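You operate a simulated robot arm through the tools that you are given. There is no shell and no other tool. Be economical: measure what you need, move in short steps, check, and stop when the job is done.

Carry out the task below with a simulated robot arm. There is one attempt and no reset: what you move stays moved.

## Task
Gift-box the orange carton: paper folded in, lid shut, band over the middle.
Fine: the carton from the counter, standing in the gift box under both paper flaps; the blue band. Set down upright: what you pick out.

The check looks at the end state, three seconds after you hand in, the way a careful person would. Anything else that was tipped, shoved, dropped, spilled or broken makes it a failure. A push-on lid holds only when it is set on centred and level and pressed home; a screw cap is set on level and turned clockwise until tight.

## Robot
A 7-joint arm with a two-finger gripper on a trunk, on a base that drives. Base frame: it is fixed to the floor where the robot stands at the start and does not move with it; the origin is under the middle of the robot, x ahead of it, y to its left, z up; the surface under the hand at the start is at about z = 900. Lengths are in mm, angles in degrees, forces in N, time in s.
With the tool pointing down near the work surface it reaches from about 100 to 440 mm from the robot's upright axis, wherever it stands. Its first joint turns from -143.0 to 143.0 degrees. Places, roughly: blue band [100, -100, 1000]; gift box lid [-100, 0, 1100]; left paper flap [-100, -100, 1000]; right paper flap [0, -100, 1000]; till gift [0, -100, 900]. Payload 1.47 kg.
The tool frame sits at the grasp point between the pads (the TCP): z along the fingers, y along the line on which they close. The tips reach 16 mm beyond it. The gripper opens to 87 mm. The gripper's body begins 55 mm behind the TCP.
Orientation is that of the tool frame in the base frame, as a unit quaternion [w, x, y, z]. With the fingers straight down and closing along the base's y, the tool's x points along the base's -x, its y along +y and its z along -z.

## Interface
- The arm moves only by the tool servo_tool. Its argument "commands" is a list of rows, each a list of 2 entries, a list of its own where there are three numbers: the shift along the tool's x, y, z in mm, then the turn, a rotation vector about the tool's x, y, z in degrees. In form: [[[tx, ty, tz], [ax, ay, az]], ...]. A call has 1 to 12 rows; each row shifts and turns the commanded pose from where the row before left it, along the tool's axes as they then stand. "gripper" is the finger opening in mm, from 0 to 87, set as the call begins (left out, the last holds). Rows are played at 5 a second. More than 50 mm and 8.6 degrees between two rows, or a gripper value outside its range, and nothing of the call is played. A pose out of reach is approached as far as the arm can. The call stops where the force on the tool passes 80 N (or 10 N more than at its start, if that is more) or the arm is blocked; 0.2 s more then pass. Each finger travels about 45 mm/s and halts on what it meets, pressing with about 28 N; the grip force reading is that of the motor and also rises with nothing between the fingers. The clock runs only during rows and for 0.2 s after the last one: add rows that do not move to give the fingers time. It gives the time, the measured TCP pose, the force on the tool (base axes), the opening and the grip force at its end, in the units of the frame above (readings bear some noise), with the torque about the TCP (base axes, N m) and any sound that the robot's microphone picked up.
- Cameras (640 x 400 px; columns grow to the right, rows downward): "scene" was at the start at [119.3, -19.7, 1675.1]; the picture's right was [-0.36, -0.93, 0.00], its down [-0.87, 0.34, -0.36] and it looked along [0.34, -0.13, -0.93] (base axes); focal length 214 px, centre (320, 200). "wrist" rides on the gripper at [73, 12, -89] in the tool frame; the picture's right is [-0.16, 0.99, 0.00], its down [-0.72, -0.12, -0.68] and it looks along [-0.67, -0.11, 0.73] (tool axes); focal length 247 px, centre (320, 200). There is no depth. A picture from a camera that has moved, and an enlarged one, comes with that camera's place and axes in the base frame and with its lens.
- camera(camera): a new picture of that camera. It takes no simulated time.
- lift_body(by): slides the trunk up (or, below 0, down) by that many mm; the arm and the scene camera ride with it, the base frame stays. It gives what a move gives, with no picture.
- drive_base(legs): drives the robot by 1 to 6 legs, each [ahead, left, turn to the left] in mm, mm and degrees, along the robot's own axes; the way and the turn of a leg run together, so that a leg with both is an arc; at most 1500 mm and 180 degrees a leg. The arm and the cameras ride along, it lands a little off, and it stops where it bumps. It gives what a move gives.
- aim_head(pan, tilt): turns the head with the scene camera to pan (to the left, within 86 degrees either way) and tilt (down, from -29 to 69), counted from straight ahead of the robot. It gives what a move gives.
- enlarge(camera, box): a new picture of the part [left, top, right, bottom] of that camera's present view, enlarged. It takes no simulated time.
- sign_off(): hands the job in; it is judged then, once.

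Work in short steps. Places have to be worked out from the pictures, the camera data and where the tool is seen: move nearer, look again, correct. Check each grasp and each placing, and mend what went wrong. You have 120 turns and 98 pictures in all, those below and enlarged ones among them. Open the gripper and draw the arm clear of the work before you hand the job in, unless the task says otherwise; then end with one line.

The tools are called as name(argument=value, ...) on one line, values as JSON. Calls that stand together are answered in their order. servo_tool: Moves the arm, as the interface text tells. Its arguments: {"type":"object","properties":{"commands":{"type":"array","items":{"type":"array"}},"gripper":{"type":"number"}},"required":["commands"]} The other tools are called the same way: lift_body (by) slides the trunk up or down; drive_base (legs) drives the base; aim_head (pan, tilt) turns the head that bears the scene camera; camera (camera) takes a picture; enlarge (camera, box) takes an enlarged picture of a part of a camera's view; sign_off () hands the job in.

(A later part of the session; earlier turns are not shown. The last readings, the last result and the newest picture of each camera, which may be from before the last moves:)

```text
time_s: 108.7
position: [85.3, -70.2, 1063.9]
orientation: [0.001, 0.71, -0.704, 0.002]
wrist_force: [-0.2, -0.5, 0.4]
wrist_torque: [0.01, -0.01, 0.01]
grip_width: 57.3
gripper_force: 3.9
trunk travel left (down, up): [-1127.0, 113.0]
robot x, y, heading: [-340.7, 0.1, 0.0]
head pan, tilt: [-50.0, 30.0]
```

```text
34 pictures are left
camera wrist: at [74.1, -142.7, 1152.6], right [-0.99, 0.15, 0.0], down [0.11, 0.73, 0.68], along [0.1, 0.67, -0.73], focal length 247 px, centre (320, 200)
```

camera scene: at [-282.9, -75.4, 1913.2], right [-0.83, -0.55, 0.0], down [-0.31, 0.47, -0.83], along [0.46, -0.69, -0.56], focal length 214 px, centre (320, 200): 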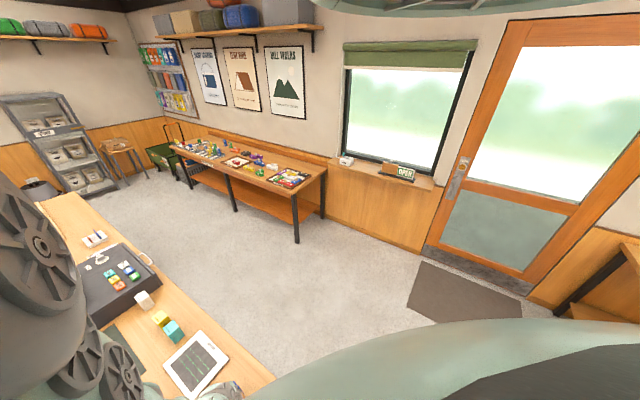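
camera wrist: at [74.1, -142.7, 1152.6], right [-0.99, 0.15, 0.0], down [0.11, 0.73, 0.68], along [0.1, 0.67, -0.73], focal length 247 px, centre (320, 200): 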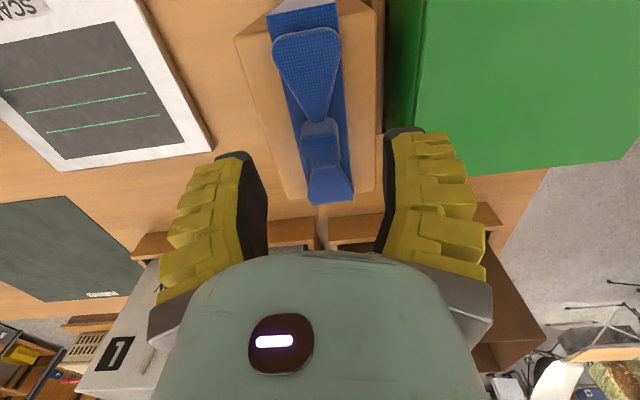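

Knot is exactly under the TCP (≈(84,−70)). I lower 33 mm and close on the knot.

lift_body(by=-33)

servo_tool(commands=[[[0, 0, 0], [0, 0, 0]], [[0, 0, 0], [0, 0, 0]], [[0, 0, 0], [0, 0, 0]], [[0, 0, 0], [0, 0, 0]], [[0, 0, 0], [0, 0, 0]], [[0, 0, 0], [0, 0, 0]]], gripper=5)

camera(camera="wrist")

```text
time_s: 109.4
position: [84.3, -69.6, 1030.3]
orientation: [0.0, 0.71, -0.705, 0.001]
wrist_force: [-0.1, -0.3, 0.5]
wrist_torque: [-0.01, 0.0, -0.03]
grip_width: 57.1
gripper_force: 3.2
trunk travel left (down, up): [-1094.0, 146.0]
robot x, y, heading: [-343.9, 0.3, -0.2]
head pan, tilt: [-50.0, 30.0]
```

```text
time_s: 110.8
position: [86.3, -69.9, 1032.1]
orientation: [-0.001, 0.709, -0.705, 0.002]
wrist_force: [0.6, -0.4, 6.8]
wrist_torque: [-0.01, 0.03, -0.07]
grip_width: 14.9
gripper_force: 27.8
trunk travel left (down, up): [-1094.0, 146.0]
robot x, y, heading: [-343.4, -1.6, 0.2]
head pan, tilt: [-50.0, 30.0]
```

```text
33 pictures are left
camera wrist: at [74.7, -142.7, 1119.9], right [-0.99, 0.15, 0.0], down [0.11, 0.73, 0.68], along [0.1, 0.67, -0.73], focal length 247 px, centre (320, 200)
```

wrist: 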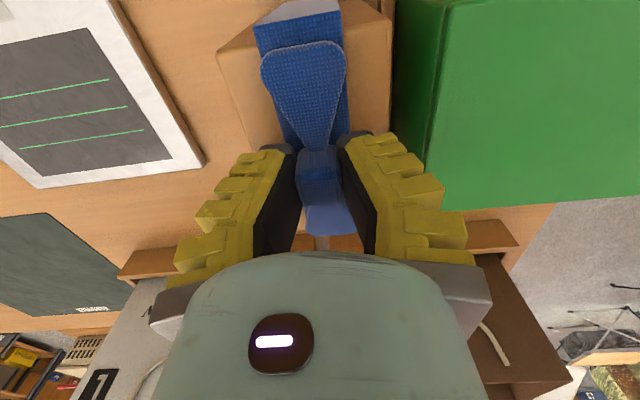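

Knot held at 15 mm. I lift straight up 100 mm and check.

lift_body(by=30)

lift_body(by=75)

camera(camera="wrist")

```text
time_s: 111.6
position: [84.4, -69.6, 1059.7]
orientation: [0.0, 0.71, -0.704, 0.001]
wrist_force: [-0.2, -0.2, -5.6]
wrist_torque: [0.09, -0.5, -0.05]
grip_width: 18.0
gripper_force: 28.1
trunk travel left (down, up): [-1124.0, 116.0]
robot x, y, heading: [-342.3, -3.1, 0.1]
head pan, tilt: [-50.0, 30.0]
```

```text
time_s: 112.7
position: [83.1, -69.9, 1135.2]
orientation: [0.0, 0.71, -0.704, 0.001]
wrist_force: [0.0, 0.1, -5.2]
wrist_torque: [0.01, -0.61, 0.03]
grip_width: 20.1
gripper_force: 27.4
trunk travel left (down, up): [-1199.0, 41.0]
robot x, y, heading: [-341.7, 1.9, -0.1]
head pan, tilt: [-50.0, 30.0]
```

```text
32 pictures are left
camera wrist: at [73.7, -142.6, 1224.3], right [-0.99, 0.15, 0.0], down [0.11, 0.73, 0.68], along [0.1, 0.67, -0.73], focal length 247 px, centre (320, 200)
```

wrist: 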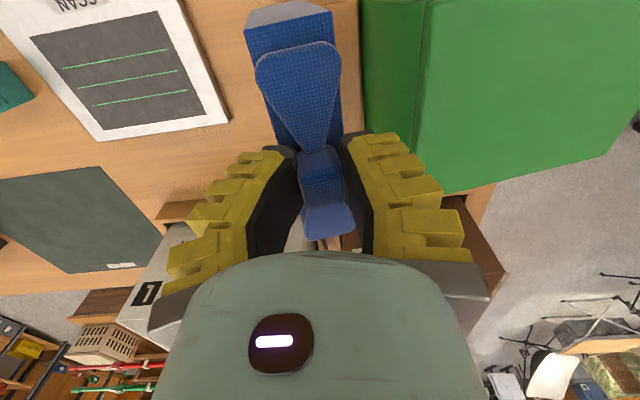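

The readings (5 N, torque from −x) and picture suggest the box came up as well. I enlarge to understand before doing anything.

enlarge(camera="wrist", box=[220, 0, 640, 260])

aim_head(pan=-50, tilt=50)

camera(camera="scene")

```text
1.52 times, centred on (430, 130) of wrist
camera zoom: at [73.7, -142.6, 1224.3], right [-0.99, 0.15, 0.0], down [0.11, 0.73, 0.68], along [0.1, 0.67, -0.73], focal length 376 px, centre (152, 307)
```

zoom: 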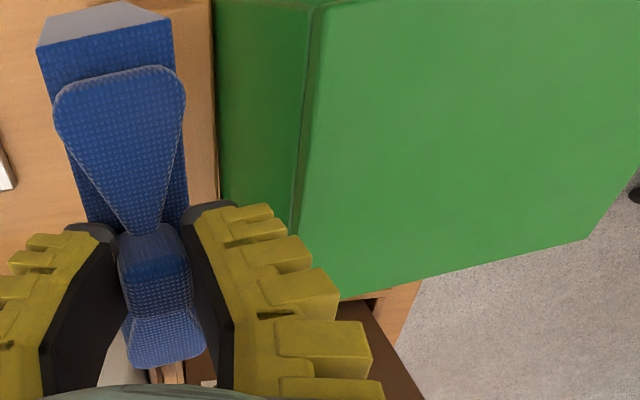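

```text
time_s: 113.5
position: [85.4, -69.4, 1135.9]
orientation: [0.001, 0.709, -0.705, 0.002]
wrist_force: [-0.5, -0.6, -5.7]
wrist_torque: [-0.01, -0.58, 0.0]
grip_width: 19.5
gripper_force: 27.8
trunk travel left (down, up): [-1199.0, 41.0]
robot x, y, heading: [-338.6, -3.6, 0.2]
head pan, tilt: [-50.0, 50.0]
```

```text
30 pictures are left
camera scene: at [-231.2, -67.4, 1861.3], right [-0.83, -0.56, 0.0], down [-0.41, 0.6, -0.69], along [0.39, -0.57, -0.72], focal length 214 px, centre (320, 200)
```

scene: 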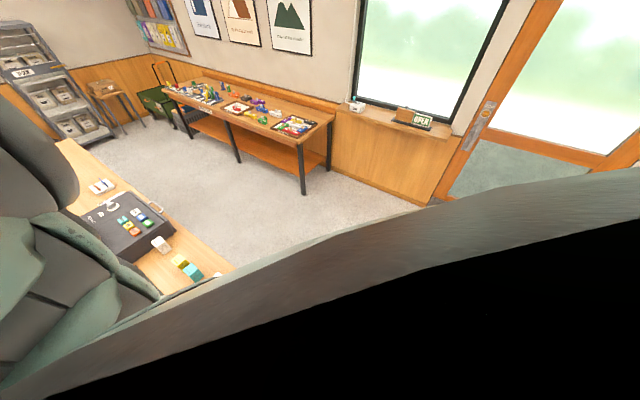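

The box has indeed come up with the hand (tilted ~9°), though the block stayed. I lower straight back down to set everything where it was.

lift_body(by=-70)

camera(camera="wrist")

```text
time_s: 114.6
position: [84.0, -70.4, 1066.3]
orientation: [0.0, 0.71, -0.704, 0.001]
wrist_force: [-0.8, 0.6, -4.0]
wrist_torque: [-0.07, -0.29, 0.04]
grip_width: 14.9
gripper_force: 27.7
trunk travel left (down, up): [-1129.0, 111.0]
robot x, y, heading: [-348.3, -4.4, 0.3]
head pan, tilt: [-50.0, 50.0]
```

```text
29 pictures are left
camera wrist: at [73.7, -142.7, 1154.5], right [-0.99, 0.15, 0.0], down [0.11, 0.73, 0.68], along [0.1, 0.67, -0.73], focal length 247 px, centre (320, 200)
```

wrist: 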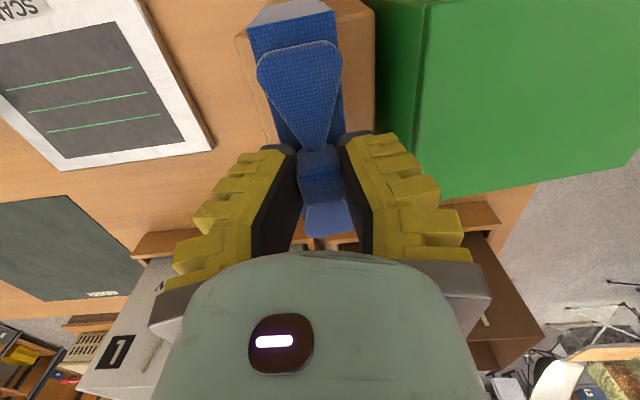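

I enlarge the region between the right finger and the box to find what connects.

enlarge(camera="wrist", box=[230, 90, 450, 240])

```text
2.67 times, centred on (340, 165) of wrist
camera zoom: at [73.7, -142.7, 1154.5], right [-0.99, 0.15, 0.0], down [0.11, 0.73, 0.68], along [0.1, 0.67, -0.73], focal length 659 px, centre (267, 293)
```

zoom: 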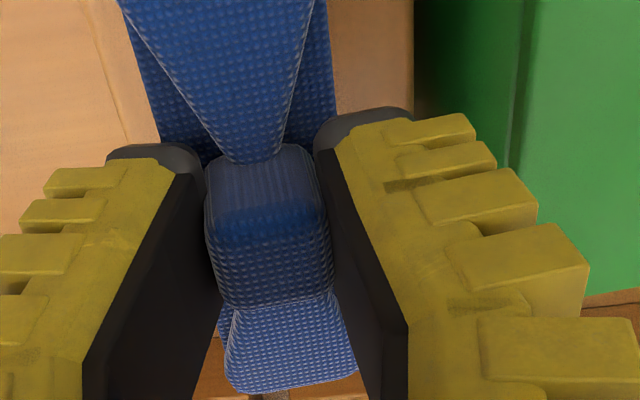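

The box is still being carried slightly. I lower the rest of the way so band and box come to rest, then open the gripper.

lift_body(by=-25)

lift_body(by=-8)

camera(camera="wrist")

```text
time_s: 115.3
position: [85.8, -70.3, 1041.8]
orientation: [-0.001, 0.71, -0.705, 0.001]
wrist_force: [0.8, 0.2, 9.6]
wrist_torque: [0.04, 0.02, -0.05]
grip_width: 16.1
gripper_force: 27.8
trunk travel left (down, up): [-1104.0, 136.0]
robot x, y, heading: [-342.4, -1.4, 0.2]
head pan, tilt: [-50.0, 50.0]
```

```text
time_s: 115.9
position: [86.8, -72.0, 1034.5]
orientation: [-0.001, 0.709, -0.705, 0.004]
wrist_force: [2.3, 0.1, 26.4]
wrist_torque: [-0.04, -0.04, -0.17]
grip_width: 31.0
gripper_force: 28.0
trunk travel left (down, up): [-1096.0, 144.0]
robot x, y, heading: [-347.3, -2.0, 0.1]
head pan, tilt: [-50.0, 50.0]
```

```text
27 pictures are left
camera wrist: at [76.8, -143.0, 1123.2], right [-0.99, 0.15, -0.01], down [0.11, 0.73, 0.68], along [0.11, 0.67, -0.73], focal length 247 px, centre (320, 200)
```

wrist: 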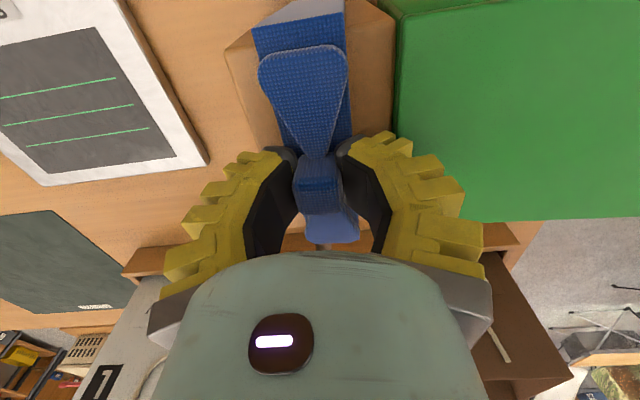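

The fingers are flexing; I stop, open the gripper, lift clear and inspect the box.

servo_tool(commands=[[[0, 0, 0], [0, 0, 0]], [[0, 0, 0], [0, 0, 0]], [[0, 0, 0], [0, 0, 0]], [[0, 0, 0], [0, 0, 0]]], gripper=52)

lift_body(by=130)

camera(camera="wrist")

enlarge(camera="wrist", box=[240, 0, 600, 200])

```text
time_s: 116.9
position: [84.0, -70.3, 1032.6]
orientation: [0.0, 0.71, -0.705, 0.001]
wrist_force: [-0.5, 0.6, 0.4]
wrist_torque: [0.0, 0.0, -0.04]
grip_width: 57.2
gripper_force: 3.8
trunk travel left (down, up): [-1096.0, 144.0]
robot x, y, heading: [-345.5, -4.4, 0.0]
head pan, tilt: [-50.0, 50.0]
```

```text
time_s: 118.5
position: [84.2, -69.7, 1162.9]
orientation: [0.0, 0.71, -0.705, 0.001]
wrist_force: [1.0, -0.4, 0.1]
wrist_torque: [0.0, 0.01, -0.01]
grip_width: 57.2
gripper_force: 3.8
trunk travel left (down, up): [-1226.0, 14.0]
robot x, y, heading: [-347.3, 0.3, -0.1]
head pan, tilt: [-50.0, 50.0]
```

```text
26 pictures are left
camera wrist: at [74.0, -142.6, 1251.5], right [-0.99, 0.15, 0.0], down [0.11, 0.73, 0.68], along [0.1, 0.67, -0.73], focal length 247 px, centre (320, 200)
```

wrist: 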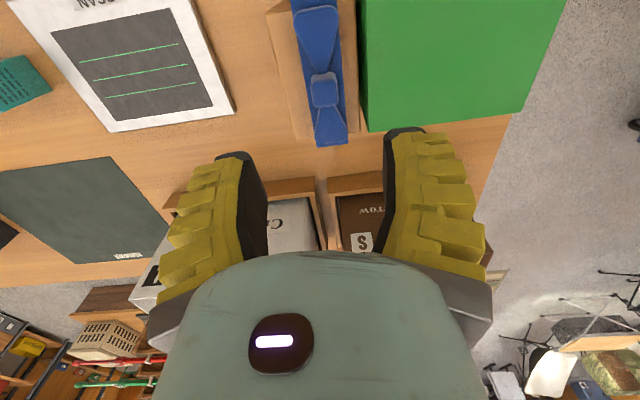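

```text
1.78 times, centred on (420, 100) of wrist
camera zoom: at [74.0, -142.6, 1251.5], right [-0.99, 0.15, 0.0], down [0.11, 0.73, 0.68], along [0.1, 0.67, -0.73], focal length 439 px, centre (142, 378)
```

zoom: 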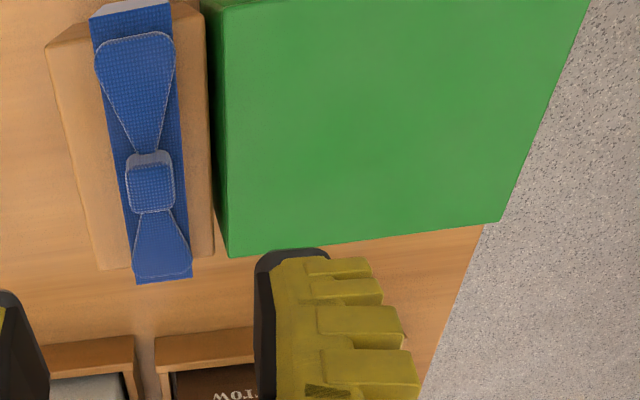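

The box now sits about 16 mm further +x and ~12 mm high (perched on its frame), the band about 3 mm off on its block. I regrip the knot and lift only slightly to test whether band and box are coupled.

servo_tool(commands=[[[0, 3, 0], [0, 0, 0]], [[0, 0, 0], [0, 0, 0]]])

lift_body(by=-127)

enlarge(camera="wrist", box=[200, 60, 480, 235])

```text
time_s: 119.1
position: [82.5, -70.7, 1162.0]
orientation: [0.001, 0.71, -0.705, 0.002]
wrist_force: [-0.2, -1.2, -0.5]
wrist_torque: [0.0, 0.02, 0.0]
grip_width: 57.5
gripper_force: 4.0
trunk travel left (down, up): [-1226.0, 14.0]
robot x, y, heading: [-344.8, 0.6, 0.2]
head pan, tilt: [-50.0, 50.0]
```

```text
time_s: 120.6
position: [81.4, -71.3, 1036.0]
orientation: [0.0, 0.71, -0.704, 0.001]
wrist_force: [0.0, -0.2, -0.2]
wrist_torque: [0.02, 0.0, -0.01]
grip_width: 57.2
gripper_force: 3.5
trunk travel left (down, up): [-1099.0, 141.0]
robot x, y, heading: [-345.3, 1.5, 0.0]
head pan, tilt: [-50.0, 50.0]
```

```text
2.29 times, centred on (340, 148) of wrist
camera zoom: at [71.6, -143.1, 1124.8], right [-0.99, 0.15, 0.0], down [0.11, 0.73, 0.68], along [0.1, 0.67, -0.73], focal length 564 px, centre (274, 320)
```

zoom: 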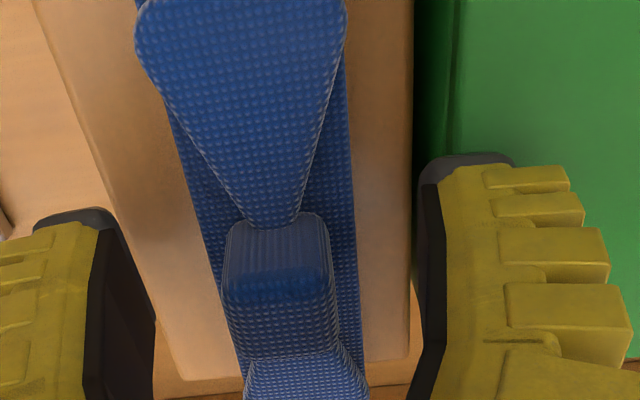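

I close on the knot and lift 12 mm, watching force and torque.

servo_tool(commands=[[[0, 0, 0], [0, 0, 0]], [[0, 0, 0], [0, 0, 0]], [[0, 0, 0], [0, 0, 0]], [[0, 0, 0], [0, 0, 0]], [[0, 0, 0], [0, 0, 0]], [[0, 0, 0], [0, 0, 0]]], gripper=8)

lift_body(by=12)

camera(camera="wrist")

```text
time_s: 122.0
position: [82.5, -70.4, 1037.6]
orientation: [0.0, 0.709, -0.705, 0.001]
wrist_force: [0.9, 0.0, 11.6]
wrist_torque: [-0.03, 0.09, -0.09]
grip_width: 14.5
gripper_force: 28.6
trunk travel left (down, up): [-1099.0, 141.0]
robot x, y, heading: [-345.8, 0.4, 0.1]
head pan, tilt: [-50.0, 50.0]
```

```text
time_s: 122.6
position: [81.4, -69.6, 1048.0]
orientation: [0.0, 0.709, -0.705, 0.002]
wrist_force: [0.6, 0.8, -3.6]
wrist_torque: [-0.05, -0.18, -0.11]
grip_width: 12.7
gripper_force: 27.9
trunk travel left (down, up): [-1111.0, 129.0]
robot x, y, heading: [-343.3, -1.9, 0.1]
head pan, tilt: [-50.0, 50.0]
```

```text
23 pictures are left
camera wrist: at [71.3, -142.8, 1136.5], right [-0.99, 0.15, 0.0], down [0.11, 0.73, 0.68], along [0.1, 0.67, -0.73], focal length 247 px, centre (320, 200)
```

wrist: 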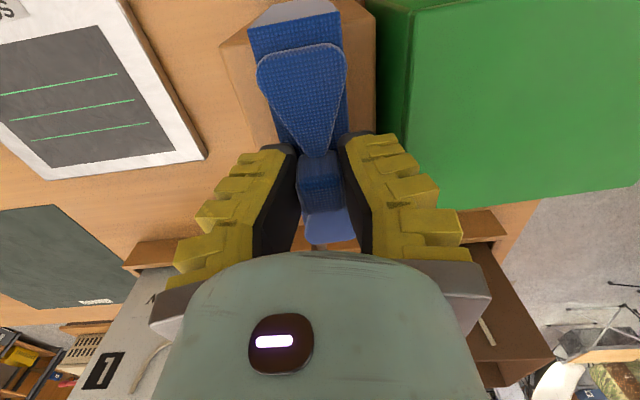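

Force −3.6 N again: band and box seem coupled while gripped. As a test, I slide the band +x along its block (it straddles in y), where the block stops the box from following.

servo_tool(commands=[[[0, -8, 0], [0, 0, 0]], [[0, -8, 0], [0, 0, 0]], [[0, -8, 0], [0, 0, 0]], [[0, 0, 0], [0, 0, 0]]])

camera(camera="wrist")

```text
time_s: 123.6
position: [105.1, -70.2, 1046.5]
orientation: [0.001, 0.71, -0.705, 0.0]
wrist_force: [-4.5, 1.7, -5.3]
wrist_torque: [0.1, -0.05, -0.11]
grip_width: 12.0
gripper_force: 27.5
trunk travel left (down, up): [-1111.0, 129.0]
robot x, y, heading: [-344.9, -3.8, 0.2]
head pan, tilt: [-50.0, 50.0]
```

```text
22 pictures are left
camera wrist: at [94.5, -142.9, 1135.0], right [-0.99, 0.15, 0.0], down [0.11, 0.73, 0.68], along [0.1, 0.67, -0.73], focal length 247 px, centre (320, 200)
```

wrist: 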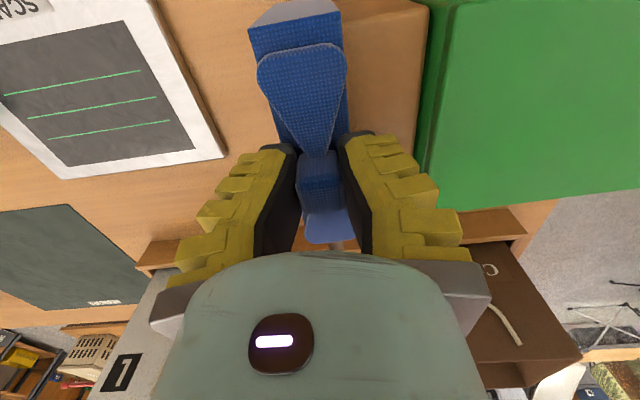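

The box followed 10 mm until the block stopped it, with only ~4.5 N drag, so the coupling slips. I keep pulling +x with the base to separate them.

drive_base(legs=[[50, 0, 0]])

camera(camera="wrist")

```text
time_s: 124.6
position: [160.9, -68.6, 1048.3]
orientation: [-0.002, 0.71, -0.704, 0.004]
wrist_force: [-0.1, -0.6, 0.9]
wrist_torque: [-0.01, 0.01, 0.0]
grip_width: 14.9
gripper_force: 4.9
trunk travel left (down, up): [-1111.0, 129.0]
robot x, y, heading: [-292.8, -1.2, 0.5]
head pan, tilt: [-50.0, 50.0]
```

```text
21 pictures are left
camera wrist: at [150.2, -142.6, 1136.8], right [-0.99, 0.15, -0.01], down [0.1, 0.73, 0.68], along [0.11, 0.67, -0.73], focal length 247 px, centre (320, 200)
```

wrist: 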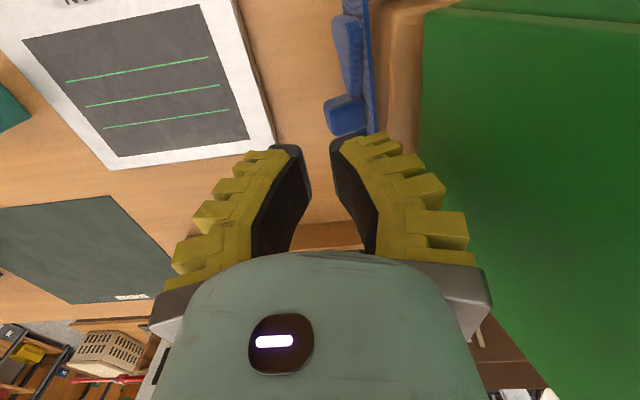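

The band slipped out and appears rotated, and the box looks displaced. I raise the hand and look at the whole scene.

lift_body(by=125)

camera(camera="wrist")

```text
time_s: 126.1
position: [161.2, -71.0, 1173.6]
orientation: [-0.003, 0.71, -0.704, 0.004]
wrist_force: [0.2, 0.3, 0.0]
wrist_torque: [-0.01, -0.01, -0.01]
grip_width: 14.7
gripper_force: 5.2
trunk travel left (down, up): [-1236.0, 4.0]
robot x, y, heading: [-295.0, 1.1, 0.2]
head pan, tilt: [-50.0, 50.0]
```

```text
20 pictures are left
camera wrist: at [150.2, -142.6, 1261.7], right [-0.99, 0.15, -0.01], down [0.1, 0.73, 0.68], along [0.11, 0.67, -0.73], focal length 247 px, centre (320, 200)
```

wrist: 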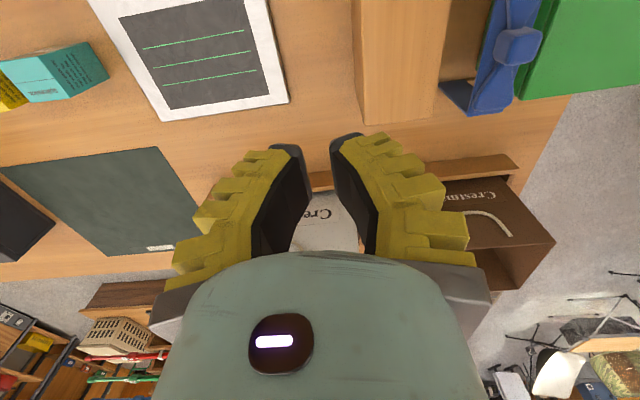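

The block is bare and the band now lies at the box's +x end. I drive back to get a good look.

drive_base(legs=[[-165, 0, -0.3]])

enlarge(camera="wrist", box=[200, 0, 520, 200])

```text
time_s: 127.5
position: [-6.0, -73.1, 1172.1]
orientation: [-0.003, 0.707, -0.707, 0.004]
wrist_force: [0.9, 0.9, 0.6]
wrist_torque: [0.02, 0.0, 0.03]
grip_width: 14.8
gripper_force: 5.2
trunk travel left (down, up): [-1236.0, 4.0]
robot x, y, heading: [-460.7, 0.2, -0.4]
head pan, tilt: [-50.0, 50.0]
```

```text
2.00 times, centred on (360, 100) of wrist
camera zoom: at [-18.0, -145.4, 1261.8], right [-0.99, 0.16, -0.01], down [0.11, 0.73, 0.68], along [0.11, 0.67, -0.73], focal length 494 px, centre (240, 400)
```

zoom: 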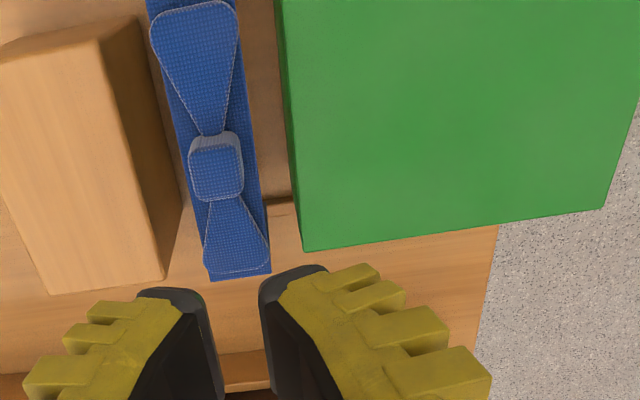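

The band now stands between block and box, and the box seems shifted ~60 mm toward −x and maybe perched on its frame. I move sideways for an oblique view of it all.

drive_base(legs=[[-60, -190, 0.3]])

camera(camera="wrist")

enlarge(camera="wrist", box=[140, 0, 500, 225])

```text
time_s: 129.2
position: [-66.3, -261.7, 1172.9]
orientation: [-0.003, 0.71, -0.705, 0.004]
wrist_force: [-0.8, 0.5, -0.1]
wrist_torque: [0.01, -0.01, 0.01]
grip_width: 15.0
gripper_force: 5.5
trunk travel left (down, up): [-1236.0, 4.0]
robot x, y, heading: [-517.6, -192.5, -0.0]
head pan, tilt: [-50.0, 50.0]
```

```text
18 pictures are left
camera wrist: at [-77.0, -334.7, 1261.7], right [-0.99, 0.15, -0.01], down [0.11, 0.73, 0.68], along [0.11, 0.67, -0.73], focal length 247 px, centre (320, 200)
```

wrist: 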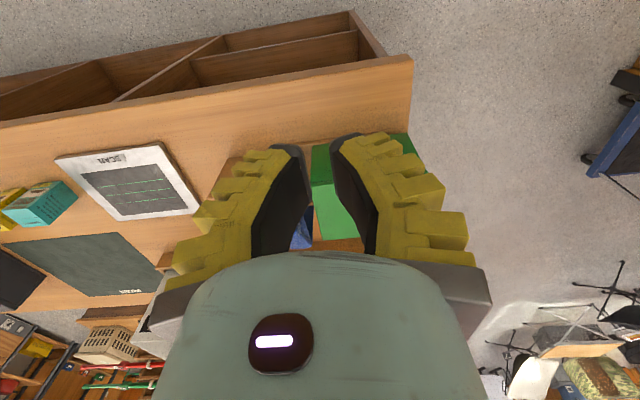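

```text
1.78 times, centred on (320, 112) of wrist
camera zoom: at [-77.0, -334.7, 1261.7], right [-0.99, 0.15, -0.01], down [0.11, 0.73, 0.68], along [0.11, 0.67, -0.73], focal length 439 px, centre (320, 356)
```

zoom: 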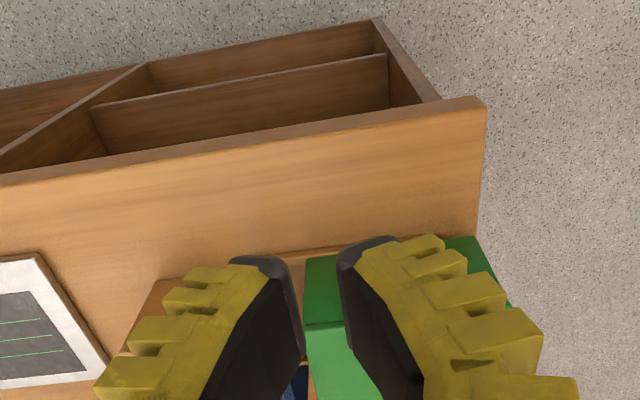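

Fingers obstruct. I shift back left 125 mm for a better oblique angle.

drive_base(legs=[[0, 125, 0]])

enlarge(camera="wrist", box=[140, 0, 500, 225])

```text
time_s: 130.4
position: [-65.2, -135.0, 1172.6]
orientation: [-0.003, 0.708, -0.706, 0.005]
wrist_force: [-0.3, -0.2, -1.0]
wrist_torque: [-0.02, 0.01, 0.01]
grip_width: 14.9
gripper_force: 5.5
trunk travel left (down, up): [-1236.0, 4.0]
robot x, y, heading: [-518.2, -63.2, -0.3]
head pan, tilt: [-50.0, 50.0]
```

```text
1.78 times, centred on (320, 112) of wrist
camera zoom: at [-77.1, -207.7, 1261.8], right [-0.99, 0.16, -0.01], down [0.11, 0.73, 0.68], along [0.11, 0.67, -0.73], focal length 439 px, centre (320, 356)
```

zoom: 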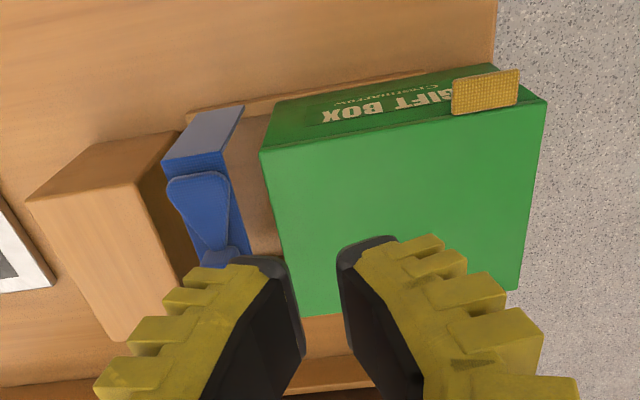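

Clear view: box (lid shut) has slid to x≈−181..−31, resting on the frame's near rail; the band stands upright on its ~105 mm legs at x≈5 on the frame. I must first move the band back to the block. I position over the knot with a narrower opening.

drive_base(legs=[[72, 62, 0.3]])

servo_tool(commands=[[[0, 0, 0], [0, 0, 0]], [[0, 0, 0], [0, 0, 0]], [[0, 0, 0], [0, 0, 0]]], gripper=42)

lift_body(by=-80)

camera(camera="wrist")

```text
time_s: 131.6
position: [6.5, -71.1, 1171.7]
orientation: [-0.003, 0.709, -0.705, 0.003]
wrist_force: [0.0, 0.2, -0.4]
wrist_torque: [0.0, 0.0, 0.0]
grip_width: 14.7
gripper_force: 4.9
trunk travel left (down, up): [-1236.0, 4.0]
robot x, y, heading: [-451.2, -0.4, -0.1]
head pan, tilt: [-50.0, 50.0]
```

```text
time_s: 132.4
position: [6.7, -71.3, 1172.5]
orientation: [-0.003, 0.709, -0.705, 0.004]
wrist_force: [-0.2, 0.3, 0.2]
wrist_torque: [0.03, 0.0, 0.0]
grip_width: 47.6
gripper_force: 4.2
trunk travel left (down, up): [-1236.0, 4.0]
robot x, y, heading: [-448.3, -4.5, -0.2]
head pan, tilt: [-50.0, 50.0]
```

```text
time_s: 133.5
position: [6.7, -71.7, 1094.3]
orientation: [-0.003, 0.709, -0.705, 0.004]
wrist_force: [-0.5, 0.2, -0.2]
wrist_torque: [-0.03, 0.01, 0.01]
grip_width: 47.7
gripper_force: 3.8
trunk travel left (down, up): [-1156.0, 84.0]
robot x, y, heading: [-448.3, -4.3, 0.1]
head pan, tilt: [-50.0, 50.0]
```

```text
15 pictures are left
camera wrist: at [-4.3, -144.4, 1181.8], right [-0.99, 0.15, -0.01], down [0.1, 0.73, 0.68], along [0.11, 0.67, -0.73], focal length 247 px, centre (320, 200)
```

wrist: 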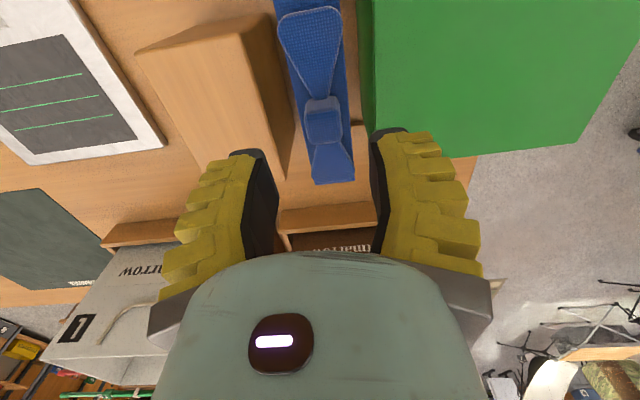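

Aligned with the knot. I lower to z 1042, close, and test-lift 15 mm.

lift_body(by=-53)

servo_tool(commands=[[[0, 0, 0], [0, 0, 0]], [[0, 0, 0], [0, 0, 0]], [[0, 0, 0], [0, 0, 0]], [[0, 0, 0], [0, 0, 0]], [[0, 0, 0], [0, 0, 0]]], gripper=8)

lift_body(by=15)

camera(camera="wrist")

```text
time_s: 134.5
position: [8.4, -72.6, 1039.5]
orientation: [-0.003, 0.709, -0.705, 0.004]
wrist_force: [0.4, 0.3, 0.8]
wrist_torque: [0.01, 0.01, 0.0]
grip_width: 47.7
gripper_force: 4.3
trunk travel left (down, up): [-1103.0, 137.0]
robot x, y, heading: [-445.5, -0.2, 0.2]
head pan, tilt: [-50.0, 50.0]
```

```text
time_s: 135.7
position: [8.5, -71.8, 1041.1]
orientation: [-0.005, 0.71, -0.705, 0.004]
wrist_force: [0.4, 3.2, 8.9]
wrist_torque: [-0.27, -0.02, 0.02]
grip_width: 15.8
gripper_force: 27.8
trunk travel left (down, up): [-1103.0, 137.0]
robot x, y, heading: [-447.9, -3.9, 0.0]
head pan, tilt: [-50.0, 50.0]
```

```text
time_s: 136.3
position: [6.6, -72.1, 1056.4]
orientation: [-0.002, 0.709, -0.705, 0.004]
wrist_force: [0.3, 0.6, -3.4]
wrist_torque: [0.2, -0.28, 0.01]
grip_width: 14.4
gripper_force: 27.9
trunk travel left (down, up): [-1118.0, 122.0]
robot x, y, heading: [-447.1, -4.9, 0.2]
head pan, tilt: [-50.0, 50.0]
```

```text
14 pictures are left
camera wrist: at [-4.6, -144.5, 1143.7], right [-0.99, 0.15, -0.01], down [0.11, 0.73, 0.68], along [0.11, 0.67, -0.73], focal length 247 px, centre (320, 200)
```

wrist: 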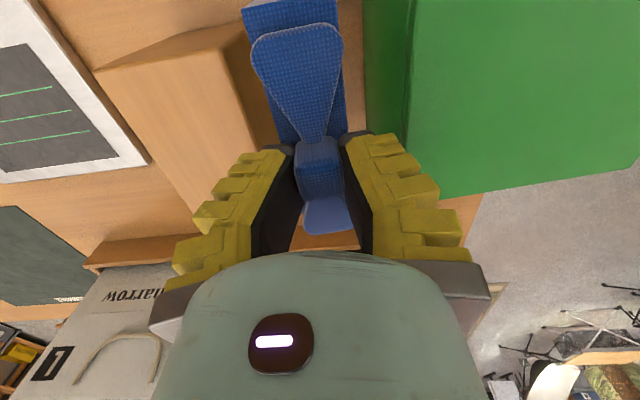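

Again 3.4 N with an offset torque. Each time closing pressed ~9 N downward; I set it down, regrip 8 mm higher so nothing is pressed, and test again.

lift_body(by=-14)

servo_tool(commands=[[[0, 0, 0], [0, 0, 0]], [[0, 0, 0], [0, 0, 0]], [[0, 0, 0], [0, 0, 0]], [[0, 0, 0], [0, 0, 0]]], gripper=42)

lift_body(by=9)

servo_tool(commands=[[[0, 0, 0], [0, 0, 0]], [[0, 0, 0], [0, 0, 0]], [[0, 0, 0], [0, 0, 0]], [[0, 0, 0], [0, 0, 0]], [[0, 0, 0], [0, 0, 0]]], gripper=8)

lift_body(by=15)

```text
time_s: 136.9
position: [7.7, -71.9, 1041.5]
orientation: [-0.003, 0.709, -0.705, 0.005]
wrist_force: [0.3, 0.9, 3.7]
wrist_torque: [-0.06, -0.04, 0.02]
grip_width: 13.0
gripper_force: 28.2
trunk travel left (down, up): [-1104.0, 136.0]
robot x, y, heading: [-446.9, -5.0, -0.1]
head pan, tilt: [-50.0, 50.0]
```

```text
time_s: 137.9
position: [7.0, -71.1, 1042.2]
orientation: [-0.003, 0.709, -0.705, 0.003]
wrist_force: [0.3, -0.3, 0.4]
wrist_torque: [-0.02, 0.01, -0.02]
grip_width: 47.9
gripper_force: 4.0
trunk travel left (down, up): [-1104.0, 136.0]
robot x, y, heading: [-446.5, -3.6, -0.0]
head pan, tilt: [-50.0, 50.0]
```

```text
time_s: 138.5
position: [6.4, -72.4, 1049.8]
orientation: [-0.002, 0.709, -0.706, 0.004]
wrist_force: [-0.3, -0.1, -0.5]
wrist_torque: [-0.05, -0.01, -0.02]
grip_width: 47.8
gripper_force: 3.9
trunk travel left (down, up): [-1113.0, 127.0]
robot x, y, heading: [-444.3, -4.2, 0.1]
head pan, tilt: [-50.0, 50.0]
```

```text
time_s: 139.7
position: [9.2, -72.2, 1050.4]
orientation: [-0.003, 0.709, -0.705, 0.005]
wrist_force: [1.0, 3.2, 10.3]
wrist_torque: [-0.38, 0.03, 0.0]
grip_width: 15.9
gripper_force: 27.6
trunk travel left (down, up): [-1113.0, 127.0]
robot x, y, heading: [-447.0, 0.5, 0.0]
head pan, tilt: [-50.0, 50.0]
```

```text
time_s: 140.3
position: [5.7, -71.0, 1064.7]
orientation: [-0.003, 0.709, -0.705, 0.005]
wrist_force: [0.7, 0.3, -2.7]
wrist_torque: [0.18, -0.2, 0.0]
grip_width: 12.8
gripper_force: 27.7
trunk travel left (down, up): [-1128.0, 112.0]
robot x, y, heading: [-445.9, -1.6, 0.1]
head pan, tilt: [-50.0, 50.0]
```

The coupling persists whenever I lift the band, so I'll use it: the U-band is open along x, so it can be slid over the box without lifting above it. First, with band gripped, I lift a bit more and carry box plus band back +x by ~57 mm so the box is over its frame.

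lift_body(by=14)

drive_base(legs=[[52, 0, 0]])

enlarge(camera="wrist", box=[200, 0, 640, 260])

```text
time_s: 140.9
position: [7.7, -70.6, 1079.4]
orientation: [-0.003, 0.709, -0.705, 0.005]
wrist_force: [1.0, -0.5, -3.3]
wrist_torque: [0.19, -0.34, -0.01]
grip_width: 13.4
gripper_force: 28.2
trunk travel left (down, up): [-1142.0, 98.0]
robot x, y, heading: [-447.3, -1.4, -0.1]
head pan, tilt: [-50.0, 50.0]
```

```text
time_s: 141.8
position: [58.5, -71.8, 1078.7]
orientation: [-0.003, 0.709, -0.705, 0.004]
wrist_force: [1.0, -0.1, -3.1]
wrist_torque: [0.09, -0.23, 0.0]
grip_width: 12.8
gripper_force: 28.3
trunk travel left (down, up): [-1142.0, 98.0]
robot x, y, heading: [-398.0, -2.4, 0.1]
head pan, tilt: [-50.0, 50.0]
```

```text
1.45 times, centred on (420, 130) of wrist
camera zoom: at [46.7, -144.6, 1167.7], right [-0.99, 0.15, -0.01], down [0.11, 0.73, 0.68], along [0.11, 0.67, -0.73], focal length 359 px, centre (174, 302)
```

zoom: 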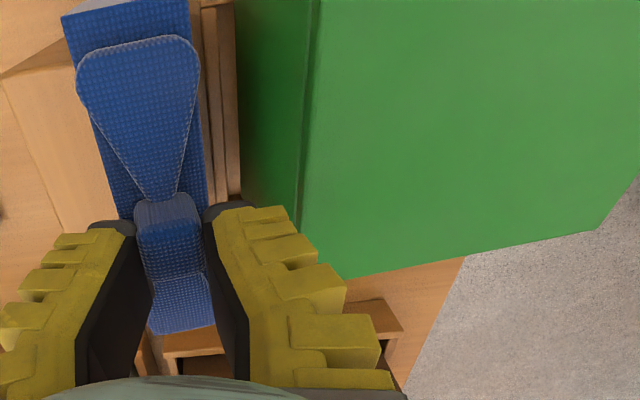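

The box hangs with the band and is at x≈4..−148. I raise 18 mm more so its rear bottom clears the frame rail, move +22 mm and check.

lift_body(by=20)

drive_base(legs=[[22, 0, 0]])

enlarge(camera="wrist", box=[200, 0, 640, 260])

```text
time_s: 142.5
position: [58.1, -72.8, 1099.6]
orientation: [-0.003, 0.708, -0.706, 0.005]
wrist_force: [1.2, 0.1, -3.1]
wrist_torque: [-0.07, -0.27, -0.02]
grip_width: 12.8
gripper_force: 28.2
trunk travel left (down, up): [-1162.0, 78.0]
robot x, y, heading: [-397.7, -1.3, 0.1]
head pan, tilt: [-50.0, 50.0]
```

```text
time_s: 143.3
position: [78.3, -72.1, 1098.4]
orientation: [-0.003, 0.709, -0.705, 0.004]
wrist_force: [-2.0, 0.2, -4.9]
wrist_torque: [0.01, -0.21, -0.11]
grip_width: 11.7
gripper_force: 27.5
trunk travel left (down, up): [-1162.0, 78.0]
robot x, y, heading: [-374.0, -5.3, 0.2]
head pan, tilt: [-50.0, 50.0]
```

```text
1.45 times, centred on (420, 130) of wrist
camera zoom: at [67.7, -144.7, 1187.4], right [-0.99, 0.15, -0.01], down [0.11, 0.73, 0.68], along [0.11, 0.67, -0.73], focal length 359 px, centre (174, 302)
```

zoom: 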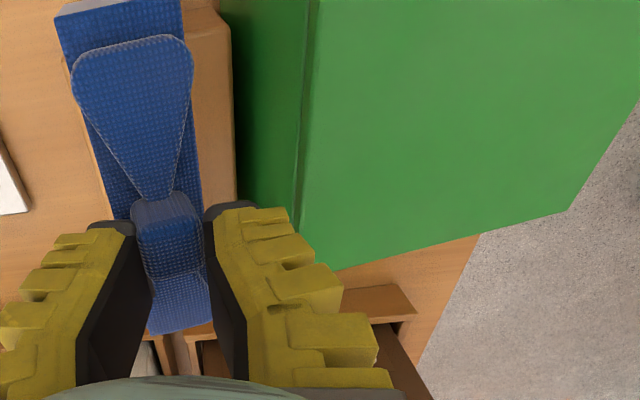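

The box is nearly over the frame, tilted ~12° with its rear bottom edge touching down. I shift −x 8 mm and lower 40 mm, then look.

servo_tool(commands=[[[0, 4, 0], [0, 0, 0]], [[0, 4, 0], [0, 0, 0]], [[0, 0, 0], [0, 0, 0]]])

lift_body(by=-42)

enlarge(camera="wrist", box=[200, 0, 640, 260])

```text
time_s: 144.1
position: [72.7, -72.8, 1098.5]
orientation: [-0.003, 0.708, -0.706, 0.004]
wrist_force: [0.4, 0.7, -3.1]
wrist_torque: [0.01, -0.31, -0.05]
grip_width: 11.7
gripper_force: 28.0
trunk travel left (down, up): [-1162.0, 78.0]
robot x, y, heading: [-376.7, -0.9, -0.1]
head pan, tilt: [-50.0, 50.0]
```

```text
time_s: 145.0
position: [72.1, -72.4, 1056.0]
orientation: [-0.002, 0.708, -0.706, 0.004]
wrist_force: [-0.4, -0.2, -1.9]
wrist_torque: [-0.17, 0.13, -0.04]
grip_width: 12.8
gripper_force: 27.9
trunk travel left (down, up): [-1120.0, 120.0]
robot x, y, heading: [-374.4, -1.4, -0.3]
head pan, tilt: [-50.0, 50.0]
```

```text
1.45 times, centred on (420, 130) of wrist
camera zoom: at [60.9, -145.5, 1145.2], right [-0.99, 0.15, -0.01], down [0.11, 0.73, 0.68], along [0.11, 0.67, -0.73], focal length 359 px, centre (174, 302)
```

zoom: 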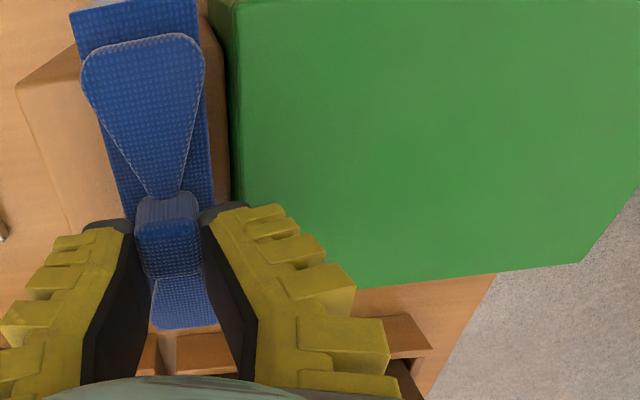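

The box is level again but perched ~17 mm too far +x. The coupling acts like an attraction of the box toward the band, so I now slide the band −x over the box at this height (strip above lid, legs outside the sides), first 40 mm.

drive_base(legs=[[-42, 0, 0.1]])

camera(camera="wrist")

```text
time_s: 145.9
position: [31.9, -73.2, 1056.9]
orientation: [-0.003, 0.709, -0.705, 0.005]
wrist_force: [-0.3, 0.0, -3.0]
wrist_torque: [-0.16, 0.1, 0.06]
grip_width: 12.3
gripper_force: 28.4
trunk travel left (down, up): [-1120.0, 120.0]
robot x, y, heading: [-417.4, -0.1, 0.4]
head pan, tilt: [-50.0, 50.0]
```

```text
10 pictures are left
camera wrist: at [19.8, -144.8, 1145.2], right [-0.99, 0.15, -0.01], down [0.11, 0.73, 0.68], along [0.11, 0.67, -0.73], focal length 247 px, centre (320, 200)
```

wrist: 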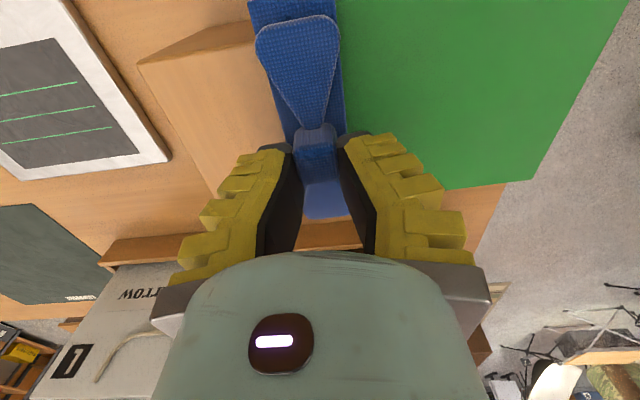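

The band slides over the box end with no lateral force, and the box stayed put. I continue 64 mm to the middle.

drive_base(legs=[[-64, 0, 0]])

enlarge(camera="wrist", box=[160, 0, 560, 250])

```text
time_s: 146.8
position: [-31.2, -71.8, 1056.0]
orientation: [-0.003, 0.709, -0.705, 0.004]
wrist_force: [-1.3, -0.2, -5.6]
wrist_torque: [0.03, 0.06, 0.01]
grip_width: 11.5
gripper_force: 27.9
trunk travel left (down, up): [-1120.0, 120.0]
robot x, y, heading: [-475.6, -3.9, 0.1]
head pan, tilt: [-50.0, 50.0]
```

```text
1.60 times, centred on (360, 125) of wrist
camera zoom: at [-43.3, -144.5, 1145.1], right [-0.99, 0.15, -0.01], down [0.11, 0.73, 0.68], along [0.11, 0.67, -0.73], focal length 395 px, centre (256, 320)
```

zoom: 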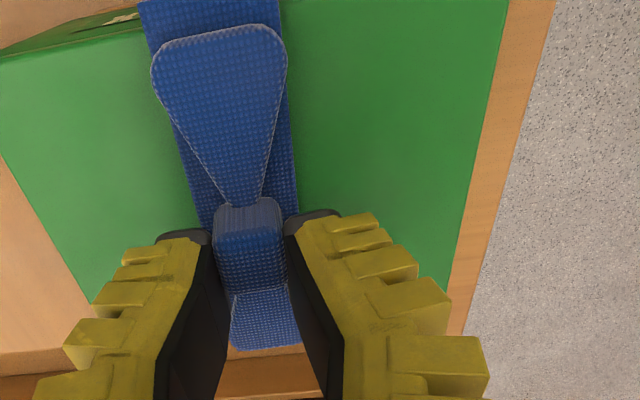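

The band is now centred on the box (centre ≈−30, band −31). I raise 15 mm to see whether the box comes along so I can set it back into its frame.

lift_body(by=15)

enlarge(camera="wrist", box=[160, 0, 560, 250])

```text
time_s: 147.5
position: [-32.0, -71.3, 1070.4]
orientation: [-0.002, 0.709, -0.705, 0.004]
wrist_force: [1.3, -0.5, -7.1]
wrist_torque: [0.05, 0.04, 0.0]
grip_width: 11.3
gripper_force: 28.3
trunk travel left (down, up): [-1135.0, 105.0]
robot x, y, heading: [-476.1, -1.9, -0.2]
head pan, tilt: [-50.0, 50.0]
```

```text
1.60 times, centred on (360, 125) of wrist
camera zoom: at [-43.4, -144.5, 1160.1], right [-0.99, 0.15, -0.01], down [0.11, 0.73, 0.68], along [0.11, 0.67, -0.73], focal length 395 px, centre (256, 320)
```

zoom: 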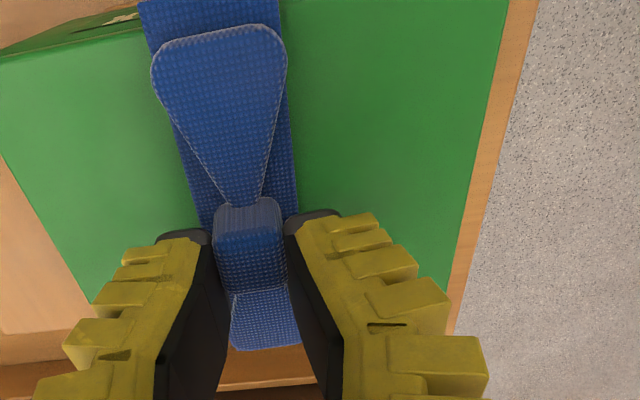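

The box, lid and band rise together (7 N, balanced). I move −18 mm in x to be over the frame, then lower slowly to seat it.

servo_tool(commands=[[[0, 6, 0], [0, 0, 0]], [[0, 6, 0], [0, 0, 0]], [[0, 6, 0], [0, 0, 0]], [[0, 0, 0], [0, 0, 0]]])

lift_body(by=-16)

lift_body(by=-6)

lift_body(by=-5)

camera(camera="wrist")

```text
time_s: 148.5
position: [-50.8, -73.0, 1071.9]
orientation: [-0.002, 0.709, -0.705, 0.003]
wrist_force: [0.1, -0.1, -6.1]
wrist_torque: [-0.02, 0.04, 0.02]
grip_width: 11.1
gripper_force: 28.3
trunk travel left (down, up): [-1135.0, 105.0]
robot x, y, heading: [-479.2, -0.8, 0.1]
head pan, tilt: [-50.0, 50.0]
```

```text
time_s: 149.1
position: [-49.3, -72.6, 1055.4]
orientation: [-0.003, 0.709, -0.705, 0.004]
wrist_force: [-0.9, -0.1, -5.8]
wrist_torque: [0.01, 0.07, 0.0]
grip_width: 11.5
gripper_force: 27.7
trunk travel left (down, up): [-1119.0, 121.0]
robot x, y, heading: [-476.6, -1.6, 0.3]
head pan, tilt: [-50.0, 50.0]
```

```text
time_s: 149.6
position: [-47.6, -73.0, 1051.9]
orientation: [-0.003, 0.709, -0.705, 0.006]
wrist_force: [0.6, 2.8, 12.9]
wrist_torque: [-0.55, 0.01, 0.0]
grip_width: 17.1
gripper_force: 28.3
trunk travel left (down, up): [-1113.0, 127.0]
robot x, y, heading: [-476.9, -5.5, -0.1]
head pan, tilt: [-50.0, 50.0]
```

```text
time_s: 150.2
position: [-45.9, -69.8, 1046.5]
orientation: [-0.006, 0.709, -0.705, 0.004]
wrist_force: [-0.2, 11.5, 24.3]
wrist_torque: [-0.2, -0.06, 0.05]
grip_width: 24.5
gripper_force: 28.1
trunk travel left (down, up): [-1108.0, 132.0]
robot x, y, heading: [-474.8, -1.2, -0.0]
head pan, tilt: [-50.0, 50.0]
```

```text
7 pictures are left
camera wrist: at [-58.1, -142.3, 1134.6], right [-0.99, 0.15, -0.01], down [0.1, 0.72, 0.68], along [0.11, 0.67, -0.73], focal length 247 px, centre (320, 200)
```

wrist: 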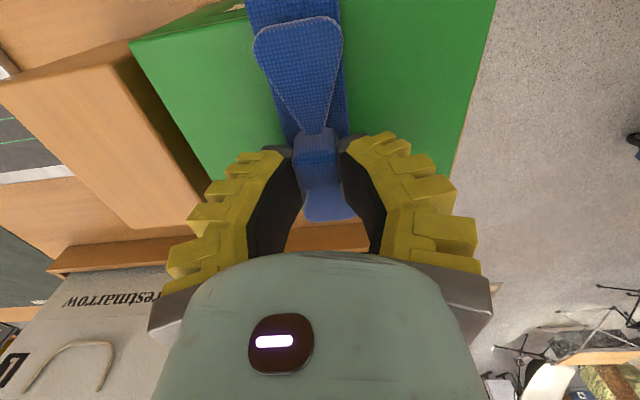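

Contact came on the −y side at z≈1053 (torque): the box is ~6 mm too far −y and sits on that rail. I lift 10 mm, shift +y 6 mm, and lower again.

lift_body(by=14)

servo_tool(commands=[[[-3, 0, 0], [0, 0, 0]], [[-3, 0, 0], [0, 0, 0]], [[0, 0, 0], [0, 0, 0]]])

lift_body(by=-9)

lift_body(by=-4)

```text
time_s: 150.8
position: [-49.9, -72.9, 1058.6]
orientation: [-0.002, 0.708, -0.706, 0.003]
wrist_force: [-0.5, 0.5, -6.4]
wrist_torque: [0.03, 0.02, -0.01]
grip_width: 11.6
gripper_force: 28.1
trunk travel left (down, up): [-1122.0, 118.0]
robot x, y, heading: [-478.5, -3.2, 0.5]
head pan, tilt: [-50.0, 50.0]
```

```text
time_s: 151.6
position: [-50.9, -66.3, 1058.8]
orientation: [-0.002, 0.709, -0.705, 0.004]
wrist_force: [-0.1, -0.7, -5.5]
wrist_torque: [0.05, 0.04, -0.02]
grip_width: 11.4
gripper_force: 27.8
trunk travel left (down, up): [-1122.0, 118.0]
robot x, y, heading: [-483.8, -5.5, 0.0]
head pan, tilt: [-50.0, 50.0]
```

```text
time_s: 152.2
position: [-48.8, -66.5, 1051.9]
orientation: [-0.003, 0.709, -0.705, 0.006]
wrist_force: [-0.9, 0.4, 14.4]
wrist_torque: [-0.01, -0.06, -0.03]
grip_width: 16.8
gripper_force: 27.5
trunk travel left (down, up): [-1113.0, 127.0]
robot x, y, heading: [-475.7, -3.7, 0.3]
head pan, tilt: [-50.0, 50.0]
```

```text
time_s: 152.7
position: [-47.5, -68.1, 1047.2]
orientation: [-0.002, 0.709, -0.705, 0.005]
wrist_force: [-0.5, -0.9, 24.9]
wrist_torque: [-0.23, -0.03, 0.02]
grip_width: 25.8
gripper_force: 28.1
trunk travel left (down, up): [-1109.0, 131.0]
robot x, y, heading: [-478.0, -4.1, 0.1]
head pan, tilt: [-50.0, 50.0]
```

Torque is balanced now; I take a picture to measure the lid height and see if it is seated.

enlarge(camera="wrist", box=[100, 0, 500, 250])

```text
1.60 times, centred on (300, 125) of wrist
camera zoom: at [-59.2, -140.0, 1136.0], right [-0.99, 0.15, -0.01], down [0.1, 0.73, 0.68], along [0.11, 0.67, -0.73], focal length 395 px, centre (352, 320)
```

zoom: 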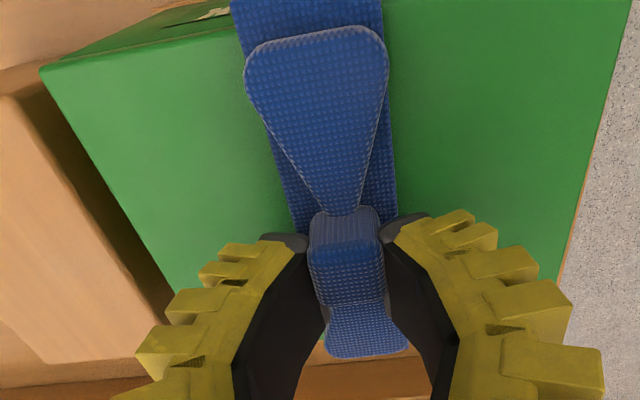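

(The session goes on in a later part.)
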